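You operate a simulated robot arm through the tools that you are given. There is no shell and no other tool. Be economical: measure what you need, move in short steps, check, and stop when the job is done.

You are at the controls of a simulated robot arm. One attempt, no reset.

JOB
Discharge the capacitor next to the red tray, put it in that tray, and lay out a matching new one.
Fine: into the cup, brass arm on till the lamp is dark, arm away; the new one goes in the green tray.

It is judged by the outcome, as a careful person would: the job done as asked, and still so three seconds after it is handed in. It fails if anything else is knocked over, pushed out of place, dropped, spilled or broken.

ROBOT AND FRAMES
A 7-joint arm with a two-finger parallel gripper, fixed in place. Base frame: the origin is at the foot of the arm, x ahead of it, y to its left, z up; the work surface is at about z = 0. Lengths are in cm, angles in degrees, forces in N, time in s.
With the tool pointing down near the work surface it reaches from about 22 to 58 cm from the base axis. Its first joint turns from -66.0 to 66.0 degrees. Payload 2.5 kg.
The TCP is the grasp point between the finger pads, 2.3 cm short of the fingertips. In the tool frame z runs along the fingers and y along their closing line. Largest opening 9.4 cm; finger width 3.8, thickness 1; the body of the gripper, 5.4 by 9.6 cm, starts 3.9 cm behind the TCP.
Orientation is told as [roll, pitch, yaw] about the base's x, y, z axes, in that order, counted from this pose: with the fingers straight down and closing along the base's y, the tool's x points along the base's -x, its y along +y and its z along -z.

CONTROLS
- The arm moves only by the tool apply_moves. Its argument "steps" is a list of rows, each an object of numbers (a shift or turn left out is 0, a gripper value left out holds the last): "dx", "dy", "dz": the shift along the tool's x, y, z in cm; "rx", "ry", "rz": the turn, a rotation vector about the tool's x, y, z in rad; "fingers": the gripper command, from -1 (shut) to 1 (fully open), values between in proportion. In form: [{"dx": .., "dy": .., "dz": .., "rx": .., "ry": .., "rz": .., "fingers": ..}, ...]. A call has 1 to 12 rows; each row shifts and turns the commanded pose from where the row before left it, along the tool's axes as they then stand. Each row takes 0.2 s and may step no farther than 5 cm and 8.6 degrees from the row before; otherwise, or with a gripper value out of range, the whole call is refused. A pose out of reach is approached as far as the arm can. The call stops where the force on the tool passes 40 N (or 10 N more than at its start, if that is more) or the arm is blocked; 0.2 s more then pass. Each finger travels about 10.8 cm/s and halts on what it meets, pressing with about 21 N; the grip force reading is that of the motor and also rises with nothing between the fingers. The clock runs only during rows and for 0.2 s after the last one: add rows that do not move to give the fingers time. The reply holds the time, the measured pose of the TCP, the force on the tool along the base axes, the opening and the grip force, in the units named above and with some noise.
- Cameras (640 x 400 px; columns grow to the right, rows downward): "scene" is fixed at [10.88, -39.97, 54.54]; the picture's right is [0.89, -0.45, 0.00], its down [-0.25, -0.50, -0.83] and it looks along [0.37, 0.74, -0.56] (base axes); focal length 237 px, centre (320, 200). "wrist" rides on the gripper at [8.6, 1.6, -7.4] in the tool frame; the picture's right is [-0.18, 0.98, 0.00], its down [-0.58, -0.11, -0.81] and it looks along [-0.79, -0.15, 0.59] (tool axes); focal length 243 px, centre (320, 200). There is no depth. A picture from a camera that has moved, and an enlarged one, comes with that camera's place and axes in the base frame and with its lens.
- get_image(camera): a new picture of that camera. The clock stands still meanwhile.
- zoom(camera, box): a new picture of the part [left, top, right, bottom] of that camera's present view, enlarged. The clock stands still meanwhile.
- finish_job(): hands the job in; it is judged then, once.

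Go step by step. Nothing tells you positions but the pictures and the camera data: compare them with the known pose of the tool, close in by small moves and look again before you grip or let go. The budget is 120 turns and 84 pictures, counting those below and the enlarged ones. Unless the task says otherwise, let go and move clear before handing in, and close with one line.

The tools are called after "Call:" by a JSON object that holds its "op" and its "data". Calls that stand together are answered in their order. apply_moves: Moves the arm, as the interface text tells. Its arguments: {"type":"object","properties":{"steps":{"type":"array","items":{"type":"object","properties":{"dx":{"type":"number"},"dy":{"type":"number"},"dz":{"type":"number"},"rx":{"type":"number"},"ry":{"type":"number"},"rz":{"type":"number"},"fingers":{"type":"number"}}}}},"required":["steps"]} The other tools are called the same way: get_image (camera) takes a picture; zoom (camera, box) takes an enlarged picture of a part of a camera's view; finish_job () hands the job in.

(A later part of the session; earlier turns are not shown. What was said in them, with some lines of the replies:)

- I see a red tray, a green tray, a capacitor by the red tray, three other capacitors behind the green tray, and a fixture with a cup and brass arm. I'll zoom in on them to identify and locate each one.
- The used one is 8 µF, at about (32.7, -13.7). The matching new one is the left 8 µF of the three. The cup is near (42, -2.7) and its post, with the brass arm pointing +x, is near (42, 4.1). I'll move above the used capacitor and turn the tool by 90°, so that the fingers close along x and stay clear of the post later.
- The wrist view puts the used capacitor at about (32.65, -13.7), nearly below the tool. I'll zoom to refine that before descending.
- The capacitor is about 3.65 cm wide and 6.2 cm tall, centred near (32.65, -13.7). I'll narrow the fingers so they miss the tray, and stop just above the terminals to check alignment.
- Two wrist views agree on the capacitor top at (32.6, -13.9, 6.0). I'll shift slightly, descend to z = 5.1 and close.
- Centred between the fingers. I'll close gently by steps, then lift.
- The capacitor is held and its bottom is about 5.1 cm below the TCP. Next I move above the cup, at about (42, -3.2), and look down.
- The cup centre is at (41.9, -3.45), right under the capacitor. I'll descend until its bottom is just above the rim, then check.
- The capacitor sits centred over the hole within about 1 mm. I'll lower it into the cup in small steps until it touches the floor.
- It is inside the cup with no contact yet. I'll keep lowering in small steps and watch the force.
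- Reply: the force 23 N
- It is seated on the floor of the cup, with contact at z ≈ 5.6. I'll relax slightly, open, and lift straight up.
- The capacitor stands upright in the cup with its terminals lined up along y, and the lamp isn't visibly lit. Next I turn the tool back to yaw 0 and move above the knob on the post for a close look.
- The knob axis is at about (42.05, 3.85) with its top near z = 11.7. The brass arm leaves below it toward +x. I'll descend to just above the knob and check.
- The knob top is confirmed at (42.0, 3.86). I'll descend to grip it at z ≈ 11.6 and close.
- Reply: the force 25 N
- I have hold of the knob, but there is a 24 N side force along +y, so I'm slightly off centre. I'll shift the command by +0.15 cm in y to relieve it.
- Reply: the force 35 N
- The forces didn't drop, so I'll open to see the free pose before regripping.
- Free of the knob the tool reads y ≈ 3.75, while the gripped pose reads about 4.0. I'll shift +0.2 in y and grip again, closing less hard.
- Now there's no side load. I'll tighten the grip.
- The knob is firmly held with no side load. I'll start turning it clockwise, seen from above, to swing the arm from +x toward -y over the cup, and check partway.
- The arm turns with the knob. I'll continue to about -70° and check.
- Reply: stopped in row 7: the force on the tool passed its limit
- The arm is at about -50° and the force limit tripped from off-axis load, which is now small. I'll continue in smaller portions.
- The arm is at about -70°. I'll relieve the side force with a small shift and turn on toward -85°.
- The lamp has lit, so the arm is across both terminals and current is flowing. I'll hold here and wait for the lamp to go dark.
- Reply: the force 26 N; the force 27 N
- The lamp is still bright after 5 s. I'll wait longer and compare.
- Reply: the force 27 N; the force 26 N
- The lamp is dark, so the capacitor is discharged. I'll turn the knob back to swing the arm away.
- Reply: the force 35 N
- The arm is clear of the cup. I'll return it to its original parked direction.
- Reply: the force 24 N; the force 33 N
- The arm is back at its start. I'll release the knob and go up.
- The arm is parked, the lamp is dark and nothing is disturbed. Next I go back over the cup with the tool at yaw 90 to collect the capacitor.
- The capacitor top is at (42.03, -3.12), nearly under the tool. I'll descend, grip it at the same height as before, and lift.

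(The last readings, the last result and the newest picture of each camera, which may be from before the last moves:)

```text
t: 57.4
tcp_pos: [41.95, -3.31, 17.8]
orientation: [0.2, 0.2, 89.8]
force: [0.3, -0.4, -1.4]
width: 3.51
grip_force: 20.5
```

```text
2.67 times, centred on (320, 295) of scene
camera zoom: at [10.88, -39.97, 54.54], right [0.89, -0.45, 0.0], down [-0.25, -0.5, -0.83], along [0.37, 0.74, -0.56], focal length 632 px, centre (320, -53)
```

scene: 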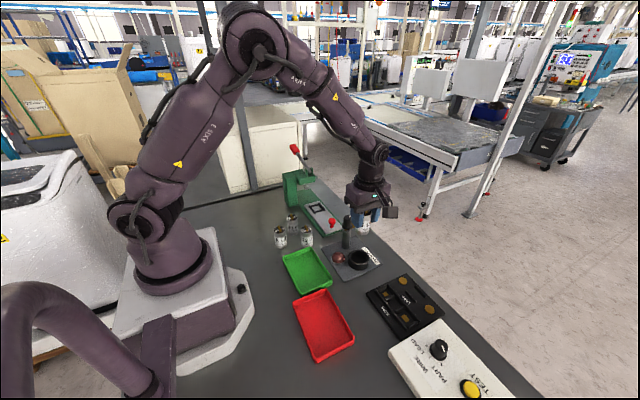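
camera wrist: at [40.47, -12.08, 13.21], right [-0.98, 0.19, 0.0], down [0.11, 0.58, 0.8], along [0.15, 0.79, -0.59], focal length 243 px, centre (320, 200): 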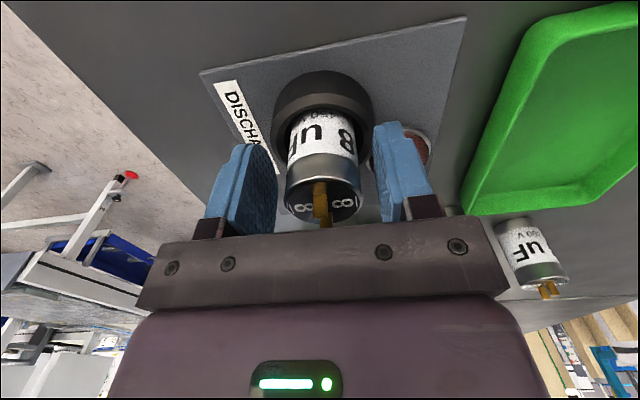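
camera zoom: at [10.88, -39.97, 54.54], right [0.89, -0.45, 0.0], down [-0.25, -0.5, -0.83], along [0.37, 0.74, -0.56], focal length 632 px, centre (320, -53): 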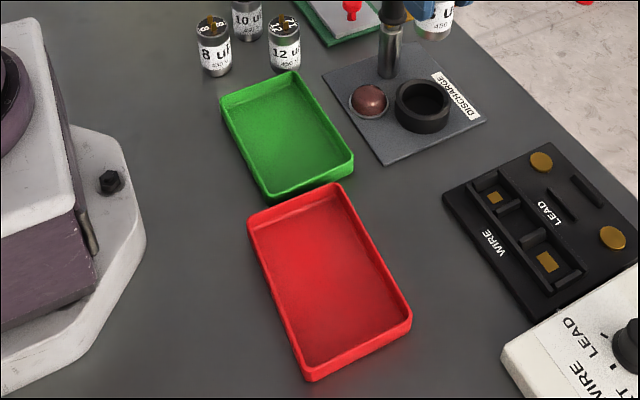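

The capacitor is lifted out. The red tray centre is about (24.5, -14.5), so I'll carry the capacitor there and look.

Call:
{"op": "apply_moves", "data": {"steps": [{"dx": 2.2, "dy": 3.46}, {"dx": 2.2, "dy": 3.46}, {"dx": 2.2, "dy": 3.46}, {"dx": 2.2, "dy": 3.46}, {"dx": 2.2, "dy": 3.46}, {}]}}

Call:
{"op": "get_image", "data": {"camera": "wrist"}}

Call:
{"op": "zoom", "data": {"camera": "scene", "box": [260, 220, 380, 370]}}

```text
t: 58.8
tcp_pos: [24.61, -13.94, 18.01]
orientation: [0.1, 0.2, 89.7]
force: [0.0, 0.2, -1.7]
width: 3.5
grip_force: 21.4
```

```text
42 pictures are left
camera wrist: at [22.9, -22.7, 25.36], right [-0.98, 0.19, 0.0], down [0.11, 0.58, 0.8], along [0.15, 0.79, -0.59], focal length 243 px, centre (320, 200)
```

wrist: 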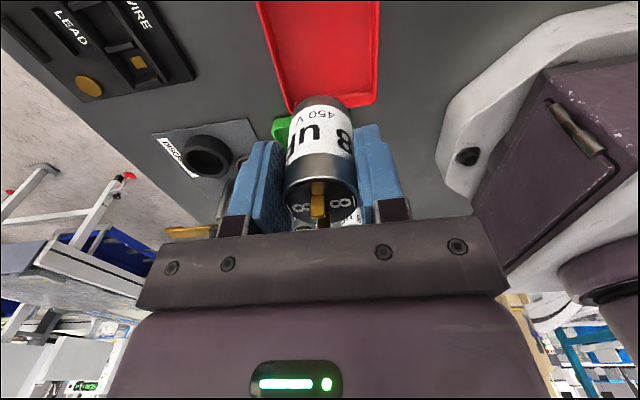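

```text
2.67 times, centred on (320, 295) of scene
camera zoom: at [10.88, -39.98, 54.54], right [0.89, -0.45, 0.0], down [-0.25, -0.5, -0.83], along [0.37, 0.74, -0.56], focal length 632 px, centre (320, -53)
```

zoom: 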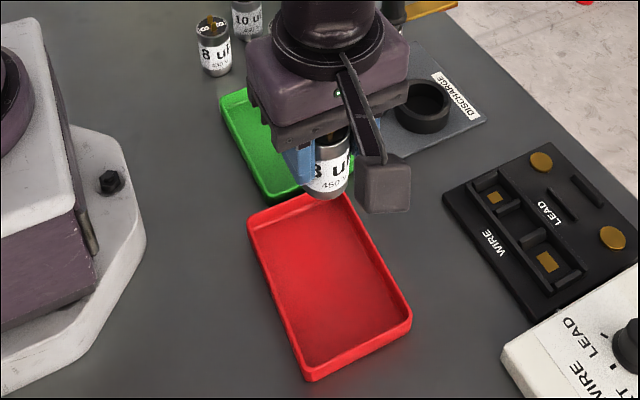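

The tray is centred at about (24.3, -14.2), under the capacitor. I'll lower it, slowly at the end.

Call:
{"op": "apply_moves", "data": {"steps": [{"dy": 0.2, "dx": 0.2, "dz": 3.5}, {"dz": 3.5}, {"dz": 2.5}, {"dz": 1.5}, {}]}}

Call:
{"op": "zoom", "data": {"camera": "scene", "box": [280, 250, 380, 370]}}

Call:
{"op": "get_image", "data": {"camera": "wrist"}}

```text
t: 60.0
tcp_pos: [24.46, -14.41, 6.91]
orientation: [0.1, 0.2, 89.8]
force: [0.2, 0.4, -0.3]
width: 3.5
grip_force: 21.2
```

```text
3.33 times, centred on (330, 310) of scene
camera zoom: at [10.88, -39.97, 54.54], right [0.89, -0.45, 0.0], down [-0.25, -0.5, -0.83], along [0.37, 0.74, -0.56], focal length 790 px, centre (287, -167)
```

zoom: 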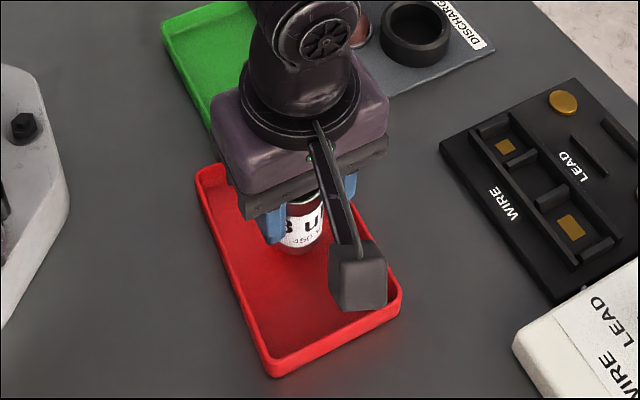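

```text
39 pictures are left
camera wrist: at [22.96, -23.15, 14.39], right [-0.98, 0.19, 0.0], down [0.11, 0.58, 0.8], along [0.15, 0.79, -0.59], focal length 243 px, centre (320, 200)
```

wrist: 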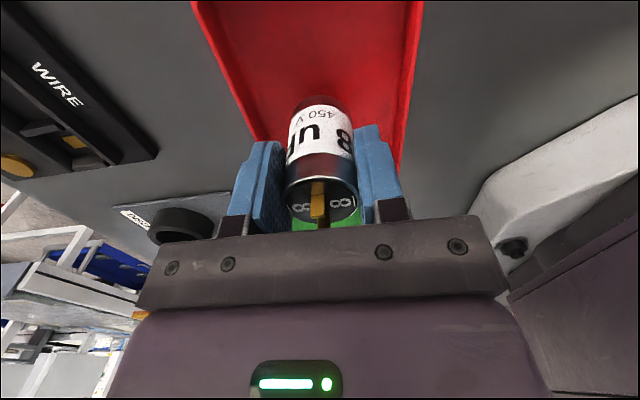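

It is well inside the tray. I'll lower in small steps to contact.

Call:
{"op": "apply_moves", "data": {"steps": [{"dz": 0.3}, {"dz": 0.3}, {"dz": 0.15}, {}]}}

Call:
{"op": "apply_moves", "data": {"steps": [{"dz": 0.1}, {"dz": 0.1}, {}]}}

```text
t: 61.0
tcp_pos: [24.51, -14.36, 6.3]
orientation: [0.2, 0.2, 89.8]
force: [0.6, 1.0, -0.6]
width: 3.5
grip_force: 20.5
```

```text
t: 61.8
tcp_pos: [24.56, -14.46, 5.93]
orientation: [0.2, 0.1, 89.8]
force: [0.2, -0.5, -0.7]
width: 3.53
grip_force: 20.8
```

Call:
{"op": "apply_moves", "data": {"steps": [{"dz": 0.1}, {"dz": 0.1}, {}]}}

Call:
{"op": "apply_moves", "data": {"steps": [{"dz": 0.1}, {}]}}

```text
t: 62.6
tcp_pos: [24.51, -14.41, 5.7]
orientation: [0.1, 0.1, 89.8]
force: [-0.8, 1.0, -1.1]
width: 3.5
grip_force: 20.9
```

```text
t: 63.2
tcp_pos: [24.49, -14.38, 5.59]
orientation: [0.1, 0.3, 89.8]
force: [-0.2, -0.1, -0.9]
width: 3.54
grip_force: 21.7
```

Call:
{"op": "apply_moves", "data": {"steps": [{"dz": 0.08}, {}]}}

Call:
{"op": "apply_moves", "data": {"steps": [{"dz": 0.08}, {}]}}

```text
t: 63.8
tcp_pos: [24.55, -14.47, 5.52]
orientation: [0.1, 0.2, 89.8]
force: [-1.9, 1.6, 11.7]
width: 3.54
grip_force: 21.7
```

```text
t: 64.4
tcp_pos: [24.61, -14.48, 5.51]
orientation: [0.1, 0.2, 89.7]
force: [-1.3, 3.6, 14.0]
width: 3.53
grip_force: 21.0
```

It rests on the tray floor. I'll release and go up.

Call:
{"op": "apply_moves", "data": {"steps": [{"dz": -0.1}, {"fingers": -0.1}, {"fingers": 0.1}, {}]}}

Call:
{"op": "apply_moves", "data": {"steps": [{"dz": -1.0}, {"dz": -3.0}, {"dz": -4.0}, {"dz": -4.0}, {"dz": -3.0}, {}]}}

Call:
{"op": "zoom", "data": {"camera": "scene", "box": [260, 190, 380, 370]}}

Call:
{"op": "zoom", "data": {"camera": "scene", "box": [260, 200, 330, 300]}}

```text
t: 65.4
tcp_pos: [24.52, -14.37, 5.55]
orientation: [0.1, 0.2, 89.8]
force: [-0.2, 0.1, -0.3]
width: 5.17
grip_force: 0.0
```

```text
t: 66.8
tcp_pos: [24.52, -14.32, 20.51]
orientation: [0.2, 0.2, 89.9]
force: [-0.3, -0.4, 1.3]
width: 5.17
grip_force: 0.0
```

```text
2.22 times, centred on (320, 280) of scene
camera zoom: at [10.88, -39.97, 54.54], right [0.89, -0.45, 0.0], down [-0.25, -0.5, -0.83], along [0.37, 0.74, -0.56], focal length 527 px, centre (320, 22)
```

zoom: 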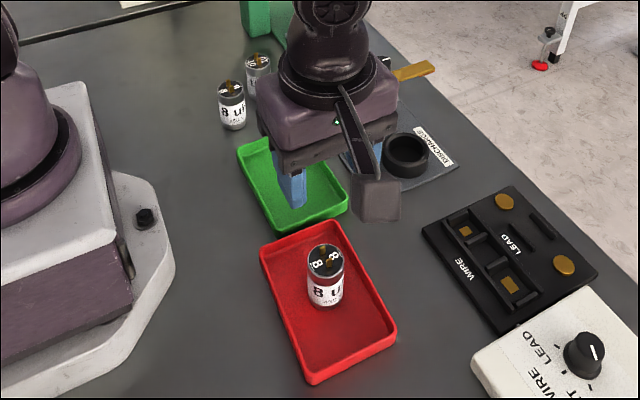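

```text
4.00 times, centred on (295, 250) of scene
camera zoom: at [10.88, -39.97, 54.54], right [0.89, -0.45, 0.0], down [-0.25, -0.5, -0.83], along [0.37, 0.74, -0.56], focal length 948 px, centre (420, 0)
```

zoom: 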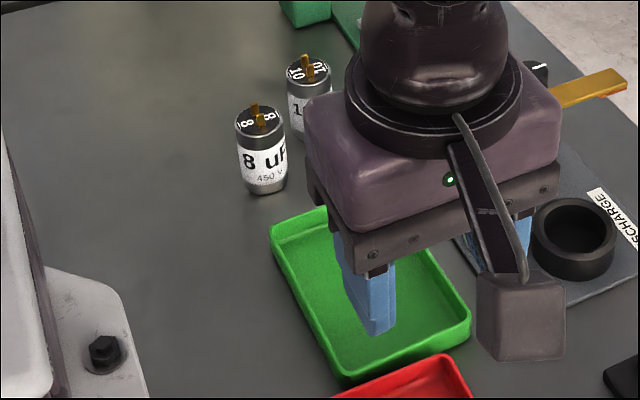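

The discharged capacitor stands in the red tray. Now for the matching new 8 µF one, which I take to be near (24.4, 14.6). I'll move above it and look.

Call:
{"op": "apply_moves", "data": {"steps": [{"dx": -4.8}, {"dx": -4.8}, {"dx": -4.8}, {"dx": -4.8}, {"dx": -4.8}, {"dx": -4.8}, {}]}}

Call:
{"op": "get_image", "data": {"camera": "wrist"}}

Call:
{"op": "get_image", "data": {"camera": "scene"}}

```text
t: 68.4
tcp_pos: [24.61, 14.43, 20.37]
orientation: [0.1, 0.2, 89.7]
force: [-0.1, 0.0, 0.6]
width: 5.19
grip_force: 0.1
```

```text
36 pictures are left
camera wrist: at [22.94, 5.69, 27.86], right [-0.98, 0.19, 0.0], down [0.11, 0.58, 0.8], along [0.15, 0.79, -0.59], focal length 243 px, centre (320, 200)
```

wrist: 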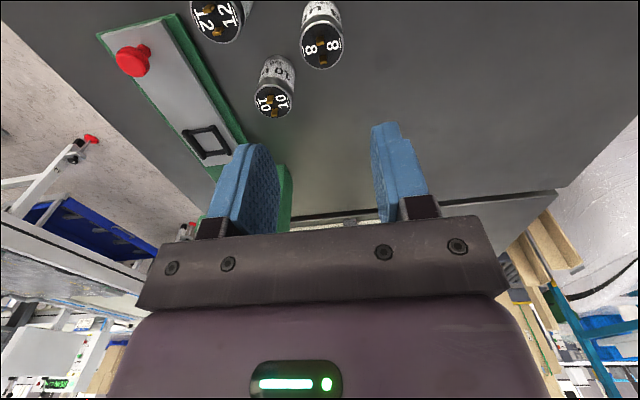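

```text
35 pictures are left
```

scene: 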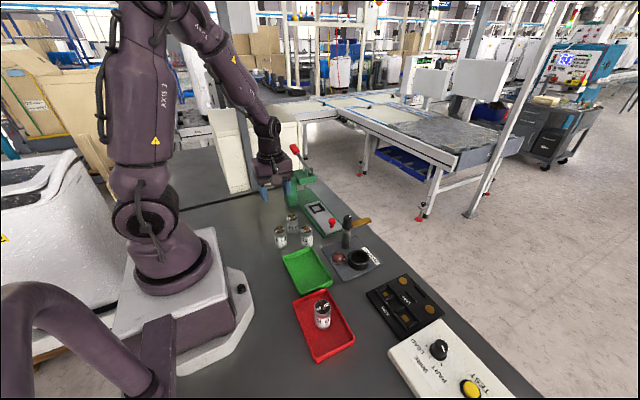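

The 8 µF is at (24.35, 14.1), with the 10 and 12 well clear. I'll shift slightly, descend to just above it and check.

Call:
{"op": "apply_moves", "data": {"steps": [{"dx": 0.25, "dy": 0.2, "dz": 4.0}, {"dz": 4.0}, {"dz": 2.5}, {}]}}

Call:
{"op": "get_image", "data": {"camera": "wrist"}}

```text
t: 69.4
tcp_pos: [24.32, 13.93, 10.0]
orientation: [0.1, 0.2, 89.8]
force: [-0.7, -0.3, 0.1]
width: 5.14
grip_force: 0.1
```

```text
34 pictures are left
camera wrist: at [22.69, 5.21, 17.42], right [-0.98, 0.19, 0.0], down [0.11, 0.58, 0.8], along [0.15, 0.79, -0.59], focal length 243 px, centre (320, 200)
```

wrist: 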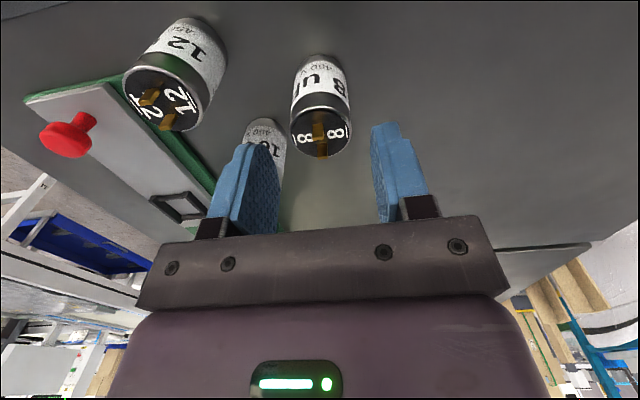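

Aligned at (24.3, 14.0). I'll descend to z ≈ 5.1 and grip.

Call:
{"op": "apply_moves", "data": {"steps": [{"dz": 2.0}, {"dz": 1.6}, {"dz": 1.2}, {}]}}

Call:
{"op": "get_image", "data": {"camera": "wrist"}}

```text
t: 70.4
tcp_pos: [24.46, 14.11, 5.31]
orientation: [0.1, 0.2, 89.7]
force: [1.1, -0.3, 0.0]
width: 5.19
grip_force: 0.0
```

```text
33 pictures are left
camera wrist: at [22.82, 5.38, 12.63], right [-0.98, 0.19, 0.0], down [0.11, 0.58, 0.8], along [0.15, 0.79, -0.59], focal length 243 px, centre (320, 200)
```

wrist: 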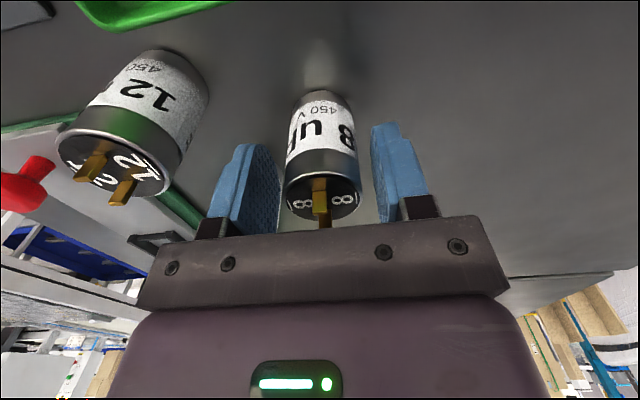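

Call:
{"op": "apply_moves", "data": {"steps": [{"fingers": -0.1}, {"fingers": -0.3}, {"fingers": -0.6}, {}]}}

Call:
{"op": "apply_moves", "data": {"steps": [{"dz": -1.0}, {"dz": -2.0}, {"dz": -3.0}, {"dz": -3.0}, {"dz": -3.0}, {}]}}

Call:
{"op": "apply_moves", "data": {"steps": [{"dx": 4.3, "dy": -0.95}, {"dx": 4.3, "dy": -0.95}, {"dx": 4.3, "dy": -0.95}, {}]}}

Call:
{"op": "get_image", "data": {"camera": "wrist"}}

Call:
{"op": "zoom", "data": {"camera": "scene", "box": [260, 190, 380, 340]}}

```text
t: 71.4
tcp_pos: [24.55, 14.04, 5.25]
orientation: [0.1, 0.3, 89.8]
force: [0.2, 0.0, 0.5]
width: 3.53
grip_force: 20.7
```

```text
t: 72.8
tcp_pos: [24.49, 14.23, 17.31]
orientation: [0.1, 0.2, 89.8]
force: [0.0, 0.9, -0.2]
width: 3.53
grip_force: 21.2
```

```text
t: 73.8
tcp_pos: [27.16, 1.33, 17.33]
orientation: [0.1, 0.2, 89.9]
force: [0.7, 0.3, -1.2]
width: 3.51
grip_force: 21.3
```

```text
32 pictures are left
camera wrist: at [25.53, -7.44, 24.69], right [-0.98, 0.19, 0.0], down [0.11, 0.58, 0.8], along [0.15, 0.79, -0.59], focal length 243 px, centre (320, 200)
```

wrist: 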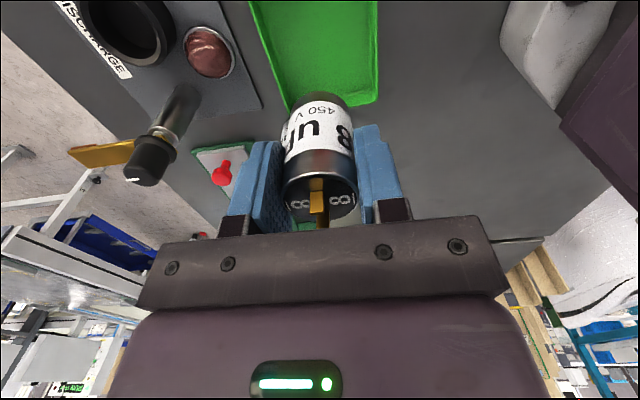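

```text
2.67 times, centred on (320, 265) of scene
camera zoom: at [10.88, -39.98, 54.54], right [0.89, -0.45, 0.0], down [-0.25, -0.5, -0.83], along [0.37, 0.74, -0.56], focal length 632 px, centre (320, 27)
```

zoom: 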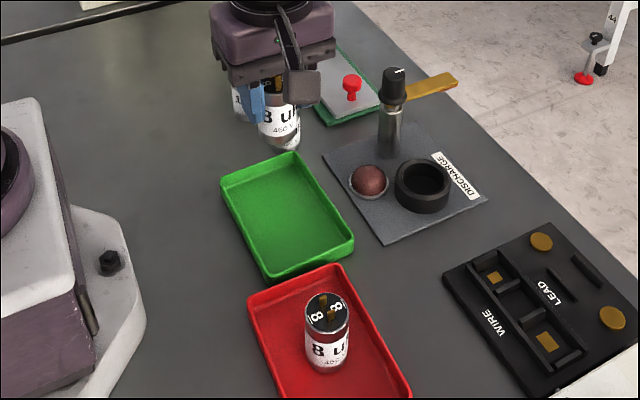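

The green tray is centred at about (27.2, 0.4). I'll shift 0.8 cm toward -y and lower.

Call:
{"op": "apply_moves", "data": {"steps": [{"dx": 0.8, "dz": 3.5}, {"dz": 3.5}, {"dz": 2.3}, {"dz": 1.3}, {}]}}

Call:
{"op": "get_image", "data": {"camera": "wrist"}}

Call:
{"op": "zoom", "data": {"camera": "scene", "box": [260, 190, 380, 340]}}

```text
t: 75.0
tcp_pos: [27.24, 0.33, 6.71]
orientation: [0.1, 0.1, 89.9]
force: [-0.5, 0.1, -0.5]
width: 3.52
grip_force: 20.9
```

```text
30 pictures are left
camera wrist: at [25.6, -8.32, 14.13], right [-0.98, 0.19, 0.0], down [0.11, 0.58, 0.8], along [0.15, 0.79, -0.59], focal length 243 px, centre (320, 200)
```

wrist: 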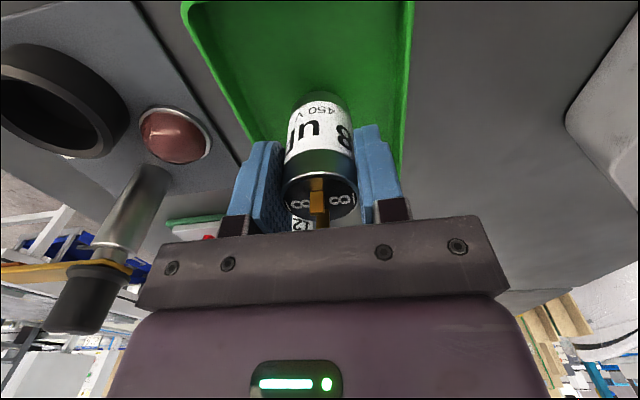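

```text
2.67 times, centred on (320, 265) of scene
camera zoom: at [10.88, -39.97, 54.54], right [0.89, -0.45, 0.0], down [-0.25, -0.5, -0.83], along [0.37, 0.74, -0.56], focal length 632 px, centre (320, 27)
```

zoom: 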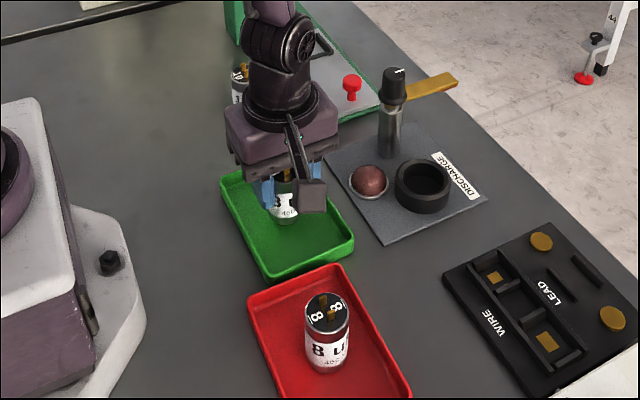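

It is inside the green tray, clear of the walls. I'll lower it to contact.

Call:
{"op": "apply_moves", "data": {"steps": [{"dz": 0.4}, {"dz": 0.3}, {"dz": 0.2}, {}]}}

Call:
{"op": "apply_moves", "data": {"steps": [{"dz": 0.1}, {"dz": 0.1}, {}]}}

Call:
{"op": "apply_moves", "data": {"steps": [{"dz": 0.08}, {}]}}

```text
t: 76.0
tcp_pos: [27.31, 0.28, 5.79]
orientation: [0.2, 0.2, 89.8]
force: [0.1, 0.4, -0.9]
width: 3.48
grip_force: 20.7
```

```text
t: 76.8
tcp_pos: [27.2, 0.39, 5.48]
orientation: [0.1, 0.2, 89.7]
force: [-1.9, -1.0, 10.3]
width: 3.52
grip_force: 20.7
```

```text
t: 77.4
tcp_pos: [27.29, 0.33, 5.52]
orientation: [0.1, 0.2, 89.7]
force: [-5.6, -1.0, 30.7]
width: 3.5
grip_force: 20.9
```

It has made contact. I'll relax, release, lift and move clear.

Call:
{"op": "apply_moves", "data": {"steps": [{"dz": -0.15}, {"fingers": -0.1}, {"fingers": 0.1}, {}]}}

Call:
{"op": "apply_moves", "data": {"steps": [{"dz": -1.0}, {"dz": -3.0}, {"dz": -4.0}, {"dz": -4.0}, {"dz": -4.5}, {"dz": -4.5}, {"dz": -4.0}, {}]}}

Call:
{"op": "get_image", "data": {"camera": "scene"}}

Call:
{"op": "zoom", "data": {"camera": "scene", "box": [260, 190, 400, 360]}}

Call:
{"op": "get_image", "data": {"camera": "wrist"}}

```text
t: 78.4
tcp_pos: [27.14, 0.34, 5.67]
orientation: [0.1, 0.3, 89.7]
force: [0.2, -0.6, -0.3]
width: 5.19
grip_force: 0.1
```

```text
t: 80.2
tcp_pos: [27.23, 0.6, 30.72]
orientation: [0.1, 0.1, 89.8]
force: [0.2, 0.2, 0.2]
width: 5.17
grip_force: 0.1
```

```text
28 pictures are left
```

scene: 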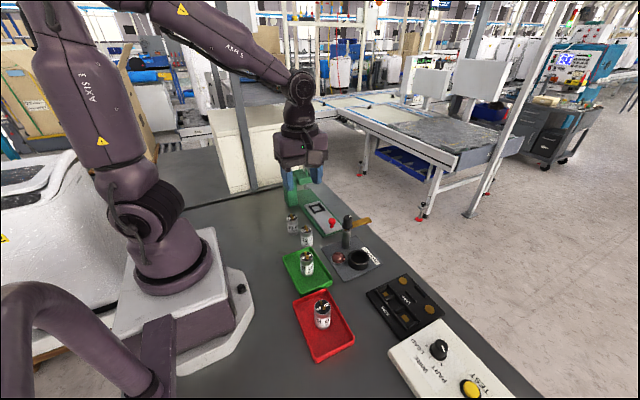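

```text
2.35 times, centred on (330, 275) of scene
camera zoom: at [10.88, -39.97, 54.54], right [0.89, -0.45, 0.0], down [-0.25, -0.5, -0.83], along [0.37, 0.74, -0.56], focal length 558 px, centre (296, 24)
```

zoom: 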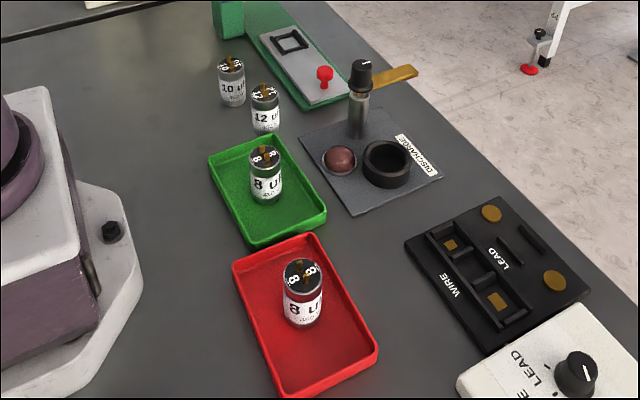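

```text
26 pictures are left
camera wrist: at [25.5, -8.13, 38.07], right [-0.98, 0.19, 0.0], down [0.11, 0.58, 0.8], along [0.15, 0.79, -0.59], focal length 243 px, centre (320, 200)
```

wrist: 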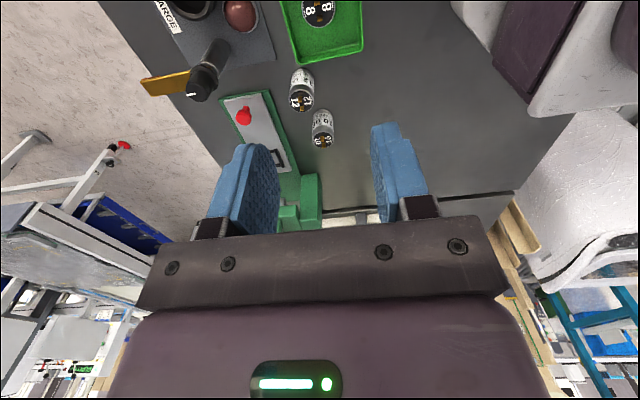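

Both capacitors stand upright in their trays, the brass arm is parked, the lamp is dark, and the other parts haven't moved. I'm handing in.

Call:
{"op": "finish_job", "data": {}}

```text
The job is handed in.
```

The used 8 µF capacitor was discharged until the lamp went dark and is in the red tray; a matching new 8 µF one is in the green tray, and the brass arm is swung away.
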